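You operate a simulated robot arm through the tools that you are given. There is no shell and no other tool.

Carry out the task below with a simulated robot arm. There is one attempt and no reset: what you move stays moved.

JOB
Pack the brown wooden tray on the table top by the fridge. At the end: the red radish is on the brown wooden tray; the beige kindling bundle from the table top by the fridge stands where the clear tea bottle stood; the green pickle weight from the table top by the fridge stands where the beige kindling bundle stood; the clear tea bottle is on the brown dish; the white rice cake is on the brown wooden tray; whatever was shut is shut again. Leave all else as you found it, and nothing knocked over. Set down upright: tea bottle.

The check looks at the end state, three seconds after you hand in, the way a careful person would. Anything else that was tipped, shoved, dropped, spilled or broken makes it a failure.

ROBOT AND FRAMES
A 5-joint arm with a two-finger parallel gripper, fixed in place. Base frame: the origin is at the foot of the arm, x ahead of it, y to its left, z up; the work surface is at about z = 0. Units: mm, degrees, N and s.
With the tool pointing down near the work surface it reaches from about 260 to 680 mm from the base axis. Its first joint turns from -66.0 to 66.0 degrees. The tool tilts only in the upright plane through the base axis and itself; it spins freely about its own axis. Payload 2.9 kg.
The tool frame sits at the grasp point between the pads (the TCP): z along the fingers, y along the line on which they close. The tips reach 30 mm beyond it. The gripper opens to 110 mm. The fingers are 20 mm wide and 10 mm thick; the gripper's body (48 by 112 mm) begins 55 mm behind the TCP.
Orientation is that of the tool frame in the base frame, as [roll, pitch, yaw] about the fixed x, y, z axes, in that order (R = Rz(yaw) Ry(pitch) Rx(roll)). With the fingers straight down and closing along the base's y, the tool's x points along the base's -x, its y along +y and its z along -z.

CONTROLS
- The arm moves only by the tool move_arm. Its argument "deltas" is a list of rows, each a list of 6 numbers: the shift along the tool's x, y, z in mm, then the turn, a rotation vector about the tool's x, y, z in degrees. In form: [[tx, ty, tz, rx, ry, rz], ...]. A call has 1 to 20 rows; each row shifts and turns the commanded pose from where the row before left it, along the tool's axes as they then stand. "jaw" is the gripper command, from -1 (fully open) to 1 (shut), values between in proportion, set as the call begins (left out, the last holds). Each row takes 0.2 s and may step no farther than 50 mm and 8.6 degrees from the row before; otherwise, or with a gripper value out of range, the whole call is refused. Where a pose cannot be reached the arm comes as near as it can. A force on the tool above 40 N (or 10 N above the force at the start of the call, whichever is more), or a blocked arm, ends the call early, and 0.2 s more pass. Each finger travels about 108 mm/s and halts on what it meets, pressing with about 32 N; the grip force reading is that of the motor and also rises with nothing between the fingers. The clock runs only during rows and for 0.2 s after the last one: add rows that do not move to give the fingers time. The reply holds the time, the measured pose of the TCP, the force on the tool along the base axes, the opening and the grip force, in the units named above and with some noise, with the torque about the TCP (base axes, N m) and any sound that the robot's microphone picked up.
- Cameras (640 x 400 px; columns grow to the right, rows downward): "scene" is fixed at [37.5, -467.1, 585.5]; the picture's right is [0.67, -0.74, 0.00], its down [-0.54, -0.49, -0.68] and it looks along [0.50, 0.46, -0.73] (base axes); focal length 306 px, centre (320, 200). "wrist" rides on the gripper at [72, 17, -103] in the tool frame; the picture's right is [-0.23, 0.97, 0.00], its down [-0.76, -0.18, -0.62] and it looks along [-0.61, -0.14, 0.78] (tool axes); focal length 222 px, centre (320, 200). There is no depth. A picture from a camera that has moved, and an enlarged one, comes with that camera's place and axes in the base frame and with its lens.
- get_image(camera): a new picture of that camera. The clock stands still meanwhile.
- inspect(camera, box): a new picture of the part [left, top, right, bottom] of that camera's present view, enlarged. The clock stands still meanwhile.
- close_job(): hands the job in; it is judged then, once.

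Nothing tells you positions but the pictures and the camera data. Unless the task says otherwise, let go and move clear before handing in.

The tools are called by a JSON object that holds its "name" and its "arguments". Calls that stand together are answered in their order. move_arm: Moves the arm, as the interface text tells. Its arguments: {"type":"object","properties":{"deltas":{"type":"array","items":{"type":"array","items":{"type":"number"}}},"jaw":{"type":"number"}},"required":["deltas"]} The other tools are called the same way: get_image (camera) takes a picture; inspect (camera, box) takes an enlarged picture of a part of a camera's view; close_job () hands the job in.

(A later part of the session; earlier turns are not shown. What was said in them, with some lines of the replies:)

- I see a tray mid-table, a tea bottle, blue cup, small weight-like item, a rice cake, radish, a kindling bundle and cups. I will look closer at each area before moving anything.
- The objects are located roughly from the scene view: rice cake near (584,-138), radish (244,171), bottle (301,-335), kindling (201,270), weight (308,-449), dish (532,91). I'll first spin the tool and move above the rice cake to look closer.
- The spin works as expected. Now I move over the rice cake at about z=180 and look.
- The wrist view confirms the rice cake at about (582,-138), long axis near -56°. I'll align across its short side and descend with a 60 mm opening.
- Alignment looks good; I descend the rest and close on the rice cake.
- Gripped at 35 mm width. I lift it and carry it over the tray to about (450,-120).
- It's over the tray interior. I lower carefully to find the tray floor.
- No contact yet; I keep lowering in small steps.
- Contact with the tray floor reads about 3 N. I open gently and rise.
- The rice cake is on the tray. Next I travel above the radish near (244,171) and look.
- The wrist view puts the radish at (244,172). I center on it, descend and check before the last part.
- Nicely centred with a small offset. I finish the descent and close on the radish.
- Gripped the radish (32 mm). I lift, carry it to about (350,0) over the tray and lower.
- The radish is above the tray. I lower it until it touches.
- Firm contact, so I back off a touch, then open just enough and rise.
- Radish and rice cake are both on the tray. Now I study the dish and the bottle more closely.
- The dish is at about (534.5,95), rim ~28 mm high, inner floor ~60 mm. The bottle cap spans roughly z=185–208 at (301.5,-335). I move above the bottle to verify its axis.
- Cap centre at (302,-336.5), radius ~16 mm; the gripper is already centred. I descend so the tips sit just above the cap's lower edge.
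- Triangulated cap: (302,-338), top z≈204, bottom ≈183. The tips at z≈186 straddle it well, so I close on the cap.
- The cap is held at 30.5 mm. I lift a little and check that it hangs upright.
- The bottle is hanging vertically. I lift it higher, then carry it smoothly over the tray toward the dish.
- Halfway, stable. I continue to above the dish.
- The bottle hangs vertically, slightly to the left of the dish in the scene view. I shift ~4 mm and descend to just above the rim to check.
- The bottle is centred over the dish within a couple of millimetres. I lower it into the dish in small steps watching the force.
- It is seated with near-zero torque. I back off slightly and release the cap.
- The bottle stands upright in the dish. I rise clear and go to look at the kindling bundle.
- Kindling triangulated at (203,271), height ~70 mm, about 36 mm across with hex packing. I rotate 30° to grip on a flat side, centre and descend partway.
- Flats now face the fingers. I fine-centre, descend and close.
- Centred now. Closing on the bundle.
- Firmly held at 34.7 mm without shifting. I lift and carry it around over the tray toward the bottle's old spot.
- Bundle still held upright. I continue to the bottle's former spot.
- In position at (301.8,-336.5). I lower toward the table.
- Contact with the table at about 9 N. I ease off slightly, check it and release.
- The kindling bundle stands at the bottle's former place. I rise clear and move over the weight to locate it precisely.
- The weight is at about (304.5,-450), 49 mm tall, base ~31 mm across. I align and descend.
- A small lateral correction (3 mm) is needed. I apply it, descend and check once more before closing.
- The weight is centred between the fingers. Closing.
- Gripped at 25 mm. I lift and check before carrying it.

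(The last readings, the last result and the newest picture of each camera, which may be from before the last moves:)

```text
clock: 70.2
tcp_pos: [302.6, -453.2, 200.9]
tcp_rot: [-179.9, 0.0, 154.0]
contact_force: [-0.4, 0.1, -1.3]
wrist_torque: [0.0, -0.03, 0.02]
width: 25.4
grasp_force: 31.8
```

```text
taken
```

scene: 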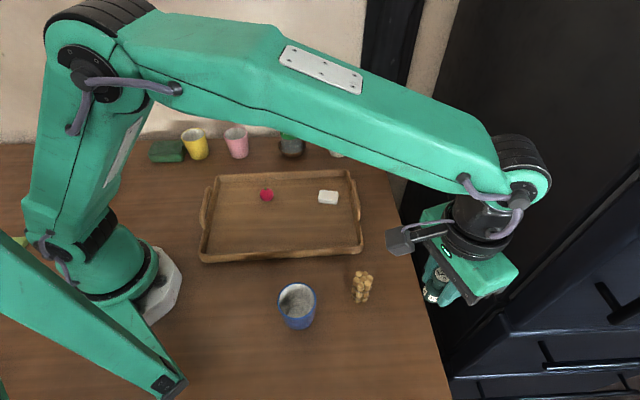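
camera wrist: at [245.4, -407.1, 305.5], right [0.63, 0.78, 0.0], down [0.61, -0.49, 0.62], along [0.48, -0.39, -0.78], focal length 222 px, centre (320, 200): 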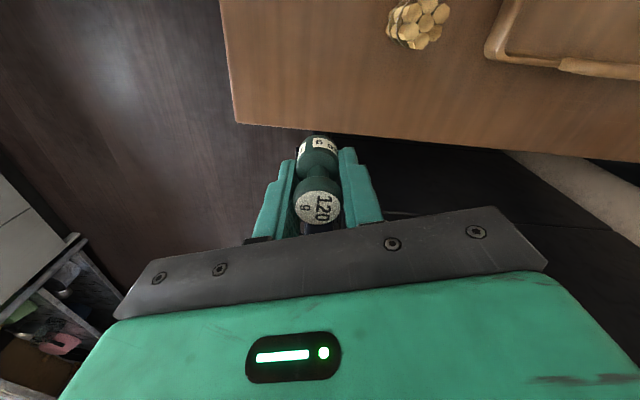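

The weight is held steadily. I carry it around the arc back toward the kindling's original spot.

{"name": "move_arm", "arguments": {"deltas": [[5, 15, 0, 0, 0, 0], [9.4, 28, 0, 0, 0, 0], [9.4, 28, 0, 0, 0, 0], [9.4, 28, 0, 0, 0, 0], [9.4, 28, 0, 0, 0, 0], [9.4, 28, 0, 0, 0, 0], [9.4, 28, 0, 0, 0, 0], [9.4, 28, 0, 0, 0, 0], [9.4, 28, 0, 0, 0, 0], [9.4, 28, 0, 0, 0, 0], [9.4, 28, 0, 0, 0, 0], [4.4, 13, 0, 0, 0, 0], [0, 0, 0, 0, 0, 0]]}}

{"name": "move_arm", "arguments": {"deltas": [[13.15, 27, 0, 0, 0, 0], [13.15, 27, 0, 0, 0, 0], [13.15, 27, 0, 0, 0, 0], [13.15, 27, 0, 0, 0, 0], [13.15, 27, 0, 0, 0, 0], [13.15, 27, 0, 0, 0, 0], [0, 0, 0, 0, 0, 0]]}}

{"name": "get_image", "arguments": {"camera": "scene"}}

```text
clock: 73.0
tcp_pos: [346.1, -128.5, 197.4]
tcp_rot: [-180.0, 0.0, 154.0]
contact_force: [0.8, -0.5, -0.8]
wrist_torque: [0.0, -0.02, 0.0]
width: 25.2
grasp_force: 31.7
```

```text
clock: 74.6
tcp_pos: [345.9, 51.1, 199.0]
tcp_rot: [-180.0, 0.1, 154.0]
contact_force: [-0.1, -0.1, -1.3]
wrist_torque: [-0.01, -0.06, 0.03]
width: 25.4
grasp_force: 32.2
```

```text
taken
```

scene: 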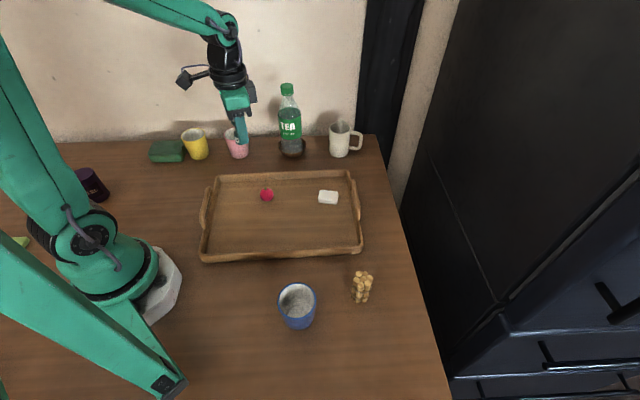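

{"name": "move_arm", "arguments": {"deltas": [[28.05, 16.8, 0, 0, 0, 0], [28.05, 16.8, 0, 0, 0, 0], [28.05, 16.8, 0, 0, 0, 0], [28.05, 16.8, 0, 0, 0, 0], [28.05, 16.8, 0, 0, 0, 0], [28.05, 16.8, 0, 0, 0, 0], [28.05, 16.8, 0, 0, 0, 0], [28.05, 16.8, 0, 0, 0, 0], [0, 0, 0, 0, 0, 0], [0, 0, 0, 0, 0, 0]]}}

{"name": "get_image", "arguments": {"camera": "wrist"}}

{"name": "get_image", "arguments": {"camera": "scene"}}

```text
clock: 76.8
tcp_pos: [204.5, 268.8, 200.3]
tcp_rot: [179.9, 0.0, 154.0]
contact_force: [0.2, -0.8, -0.9]
wrist_torque: [-0.02, 0.0, -0.02]
width: 25.3
grasp_force: 32.0
```

```text
taken
camera wrist: at [148.2, 314.4, 305.1], right [0.63, 0.78, 0.0], down [0.61, -0.49, 0.62], along [0.48, -0.39, -0.78], focal length 222 px, centre (320, 200)
```

wrist: 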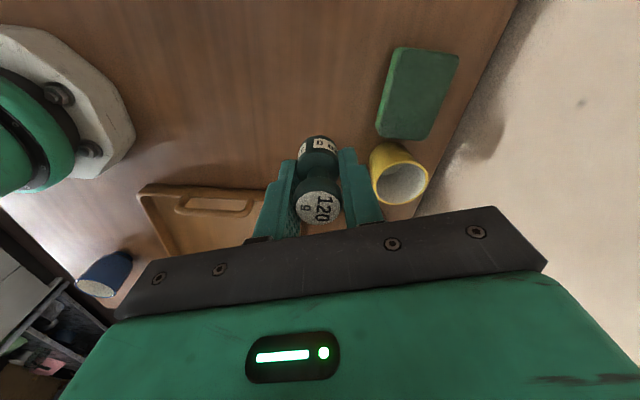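

```text
taken
```

scene: 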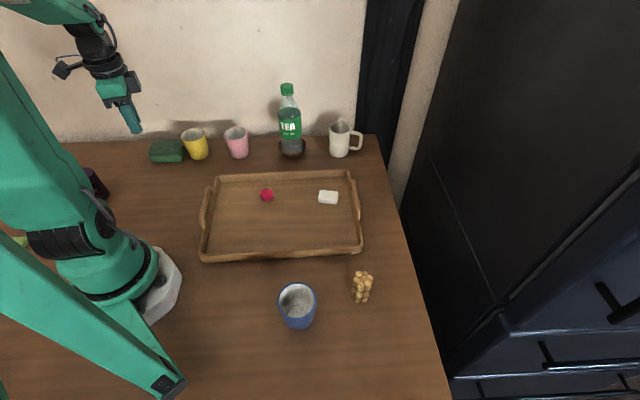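

I correct a few millimetres to the kindling's original centre (201,272) and lower the weight.

{"name": "move_arm", "arguments": {"deltas": [[3.8, 1.5, 20, 0, 0, 0], [0, 0, 40, 0, 0, 0], [0, 0, 40, 0, 0, 0], [0, 0, 35, 0, 0, 0], [0, 0, 18, 0, 0, 0], [0, 0, 5, 0, 0, 0], [0, 0, 0, 0, 0, 0]]}}

{"name": "move_arm", "arguments": {"deltas": [[0, 0, 1.5, 0, 0, 0], [0, 0, 1, 0, 0, 0], [0, 0, 0, 0, 0, 0]]}}

{"name": "get_image", "arguments": {"camera": "wrist"}}

```text
clock: 78.4
tcp_pos: [200.8, 272.7, 42.1]
tcp_rot: [-180.0, 0.0, 153.9]
contact_force: [-0.2, 0.8, -1.3]
wrist_torque: [0.01, 0.01, -0.02]
width: 25.0
grasp_force: 32.3
```

```text
clock: 79.2
tcp_pos: [200.5, 272.3, 38.4]
tcp_rot: [-179.9, 0.1, 154.0]
contact_force: [0.3, -0.3, -0.9]
wrist_torque: [0.0, 0.01, 0.01]
width: 25.2
grasp_force: 31.1
```

```text
taken
camera wrist: at [143.3, 318.3, 142.8], right [0.63, 0.78, 0.0], down [0.61, -0.49, 0.62], along [0.48, -0.39, -0.78], focal length 222 px, centre (320, 200)
```

wrist: 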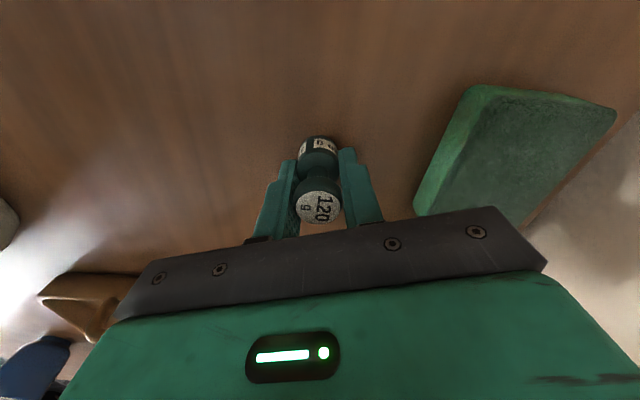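

{"name": "move_arm", "arguments": {"deltas": [[0, 0, 0.8, 0, 0, 0], [0, 0, 0, 0, 0, 0]]}}

{"name": "move_arm", "arguments": {"deltas": [[0, 0, 0.7, 0, 0, 0], [0, 0, 0, 0, 0, 0]]}}

```text
clock: 79.8
tcp_pos: [199.8, 272.8, 40.3]
tcp_rot: [180.0, -0.1, 154.0]
contact_force: [2.8, -6.0, 12.9]
wrist_torque: [-0.24, 0.0, 0.07]
width: 25.3
grasp_force: 31.9
```

```text
clock: 80.4
tcp_pos: [200.8, 272.3, 38.7]
tcp_rot: [179.9, 0.0, 154.0]
contact_force: [-1.0, -5.5, 20.9]
wrist_torque: [-0.16, 0.24, 0.09]
width: 25.1
grasp_force: 32.0
```

Contact made. I back off about a millimetre and release gently.

{"name": "move_arm", "arguments": {"deltas": [[0, 0, -1.0, 0, 0, 0], [0, 0, 0, 0, 0, 0]]}}

{"name": "move_arm", "arguments": {"deltas": [[0, 0, 0, 0, 0, 0], [0, 0, 0, 0, 0, 0], [0, 0, 0, 0, 0, 0]], "jaw": 0.1}}

{"name": "inspect", "arguments": {"camera": "wrist", "box": [240, 110, 400, 240]}}

{"name": "inspect", "arguments": {"camera": "scene", "box": [110, 110, 210, 210]}}

```text
clock: 81.0
tcp_pos: [199.2, 273.0, 37.0]
tcp_rot: [-179.9, 0.0, 154.1]
contact_force: [-0.3, 0.0, -0.6]
wrist_torque: [-0.02, -0.02, -0.02]
width: 25.0
grasp_force: 31.5
```

```text
clock: 81.8
tcp_pos: [199.2, 272.3, 37.8]
tcp_rot: [180.0, 0.0, 154.0]
contact_force: [-0.6, 0.3, -0.4]
wrist_torque: [0.01, -0.02, 0.02]
width: 49.5
grasp_force: 0.0
```

```text
3.08 times, centred on (320, 175) of wrist
camera zoom: at [142.9, 318.5, 142.7], right [0.63, 0.78, 0.0], down [0.61, -0.49, 0.62], along [0.48, -0.39, -0.78], focal length 684 px, centre (320, 277)
```

zoom: 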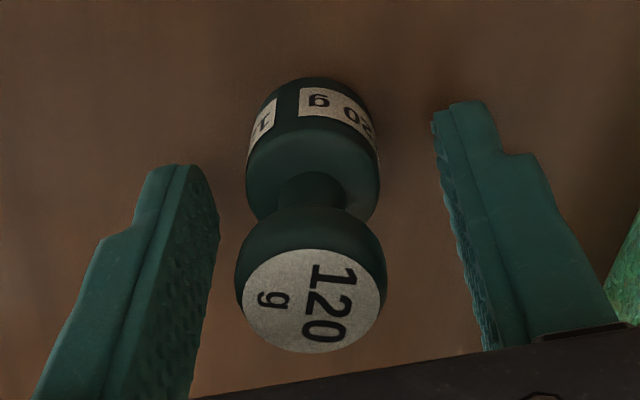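

```text
4.00 times, centred on (160, 160) of scene
camera zoom: at [37.5, -467.1, 585.5], right [0.67, -0.74, 0.0], down [-0.54, -0.49, -0.68], along [0.5, 0.46, -0.73], focal length 1224 px, centre (960, 360)
```

zoom: 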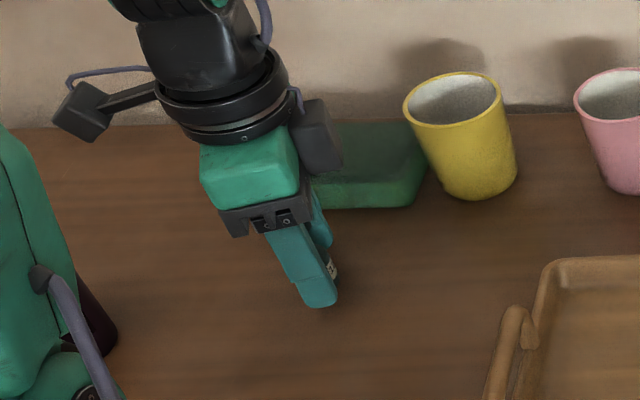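

The weight stands on its base. I rise straight up and clear, then inspect everything.

{"name": "move_arm", "arguments": {"deltas": [[0, 0, -15, 0, 0, 0], [0, 0, -35, 0, 0, 0], [0, 0, -50, 0, 0, 0], [0, 0, -50, 0, 0, 0], [0, 0, -50, 0, 0, 0], [0, 0, -40, 0, 0, 0], [0, 0, 0, 0, 0, 0]]}}

{"name": "get_image", "arguments": {"camera": "scene"}}

{"name": "inspect", "arguments": {"camera": "scene", "box": [110, 130, 210, 210]}}

{"name": "get_image", "arguments": {"camera": "wrist"}}

```text
clock: 83.4
tcp_pos: [199.1, 272.5, 275.9]
tcp_rot: [180.0, 0.0, 154.0]
contact_force: [0.4, -0.2, 0.0]
wrist_torque: [0.01, 0.0, -0.04]
width: 49.6
grasp_force: 0.1
```

```text
taken
```

scene: 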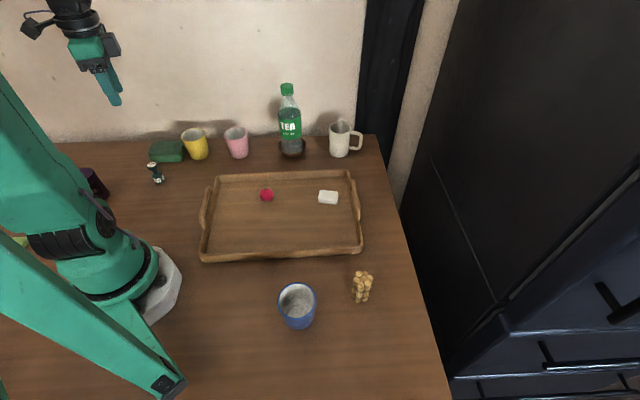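

```text
5.00 times, centred on (160, 170) of scene
camera zoom: at [37.5, -467.1, 585.5], right [0.67, -0.74, 0.0], down [-0.54, -0.49, -0.68], along [0.5, 0.46, -0.73], focal length 1530 px, centre (1120, 350)
```

zoom: 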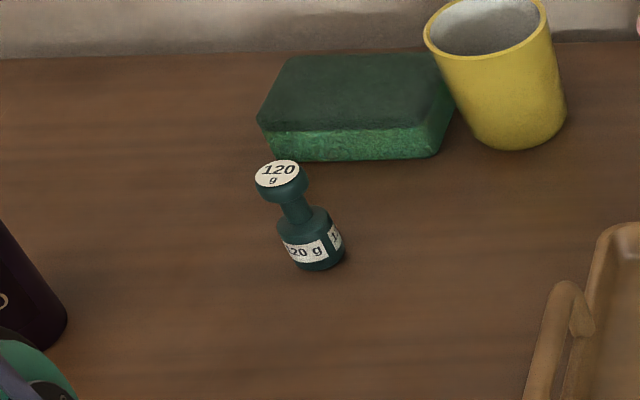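

```text
taken
camera wrist: at [142.3, 318.2, 381.7], right [0.63, 0.78, 0.0], down [0.61, -0.49, 0.62], along [0.48, -0.39, -0.78], focal length 222 px, centre (320, 200)
```

wrist: 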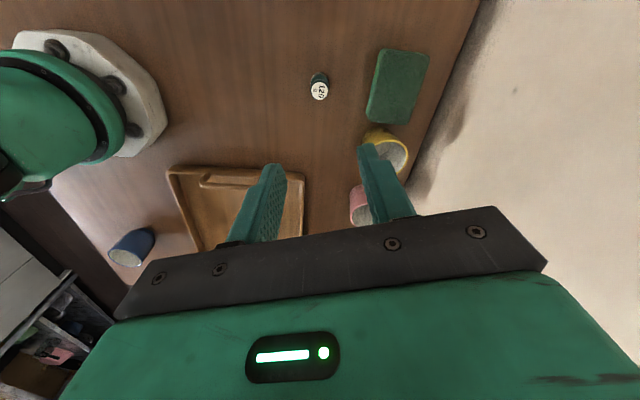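

All pieces look placed. I do a final close check of the bottle, kindling and tray items.

{"name": "inspect", "arguments": {"camera": "scene", "box": [220, 70, 380, 170]}}

{"name": "inspect", "arguments": {"camera": "scene", "box": [190, 150, 390, 275]}}

{"name": "inspect", "arguments": {"camera": "scene", "box": [260, 240, 452, 360]}}

```text
4.00 times, centred on (300, 120) of scene
camera zoom: at [37.5, -467.1, 585.5], right [0.67, -0.74, 0.0], down [-0.54, -0.49, -0.68], along [0.5, 0.46, -0.73], focal length 1224 px, centre (400, 520)
```

zoom: 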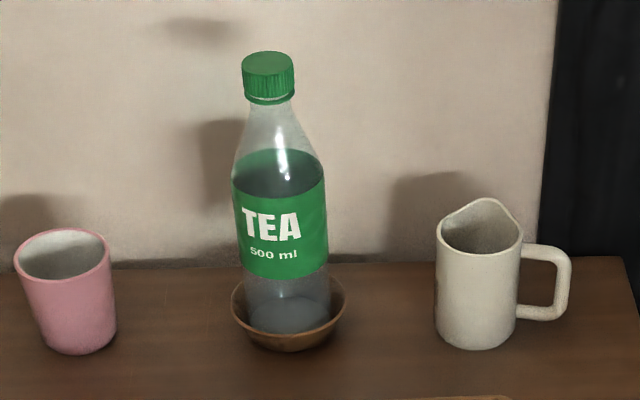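

```text
3.20 times, centred on (290, 212) of scene
camera zoom: at [37.5, -467.1, 585.5], right [0.67, -0.74, 0.0], down [-0.54, -0.49, -0.68], along [0.5, 0.46, -0.73], focal length 979 px, centre (416, 160)
```

zoom: 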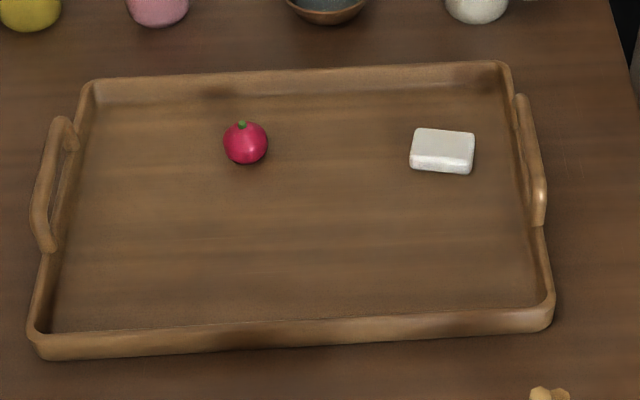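

```text
3.33 times, centred on (356, 300) of scene
camera zoom: at [37.5, -467.1, 585.5], right [0.67, -0.74, 0.0], down [-0.54, -0.49, -0.68], along [0.5, 0.46, -0.73], focal length 1020 px, centre (200, -133)
```

zoom: 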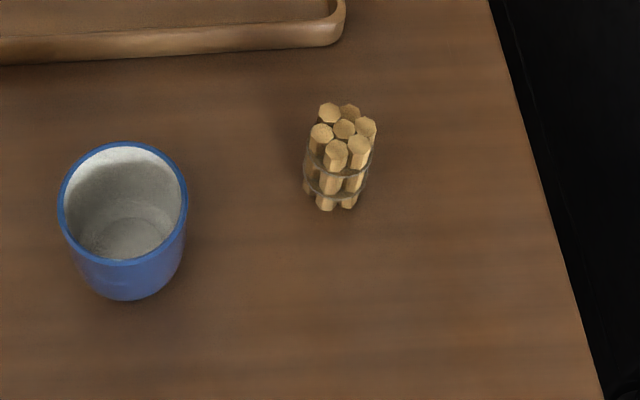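

Everything matches the job:
- The radish and rice cake are on the tray.
- The bottle is upright in the brown dish.
- The kindling stands where the bottle was, and the weight stands where the kindling was.
- Nothing was opened, and nothing else was moved.

The gripper is open and clear, so I'm handing in.

{"name": "close_job", "arguments": {}}

```text
The job is handed in.
```

I've finished the job and handed it in. I don't have the result of the check. My last camera views showed:

- **Tray:** the red radish and the white rice cake are both on the brown wooden tray.
- **Tea bottle:** it stands upright in the small brown bowl by the wall, the only brown dish I could see apart from the tray.
- **Kindling bundle:** it stands upright where the bottle was, within about 4 mm by my estimate.
- **Pickle weight:** it stands upright where the kindling was, within about 3 mm by my estimate. I took the green weight marked "120 g" to be the pickle weight.

I didn't open anything, so there was nothing to shut again. The cups, mug, sponge and tray look where they were at the start, and nothing was knocked over. The arm is up and clear, with the gripper open and empty.
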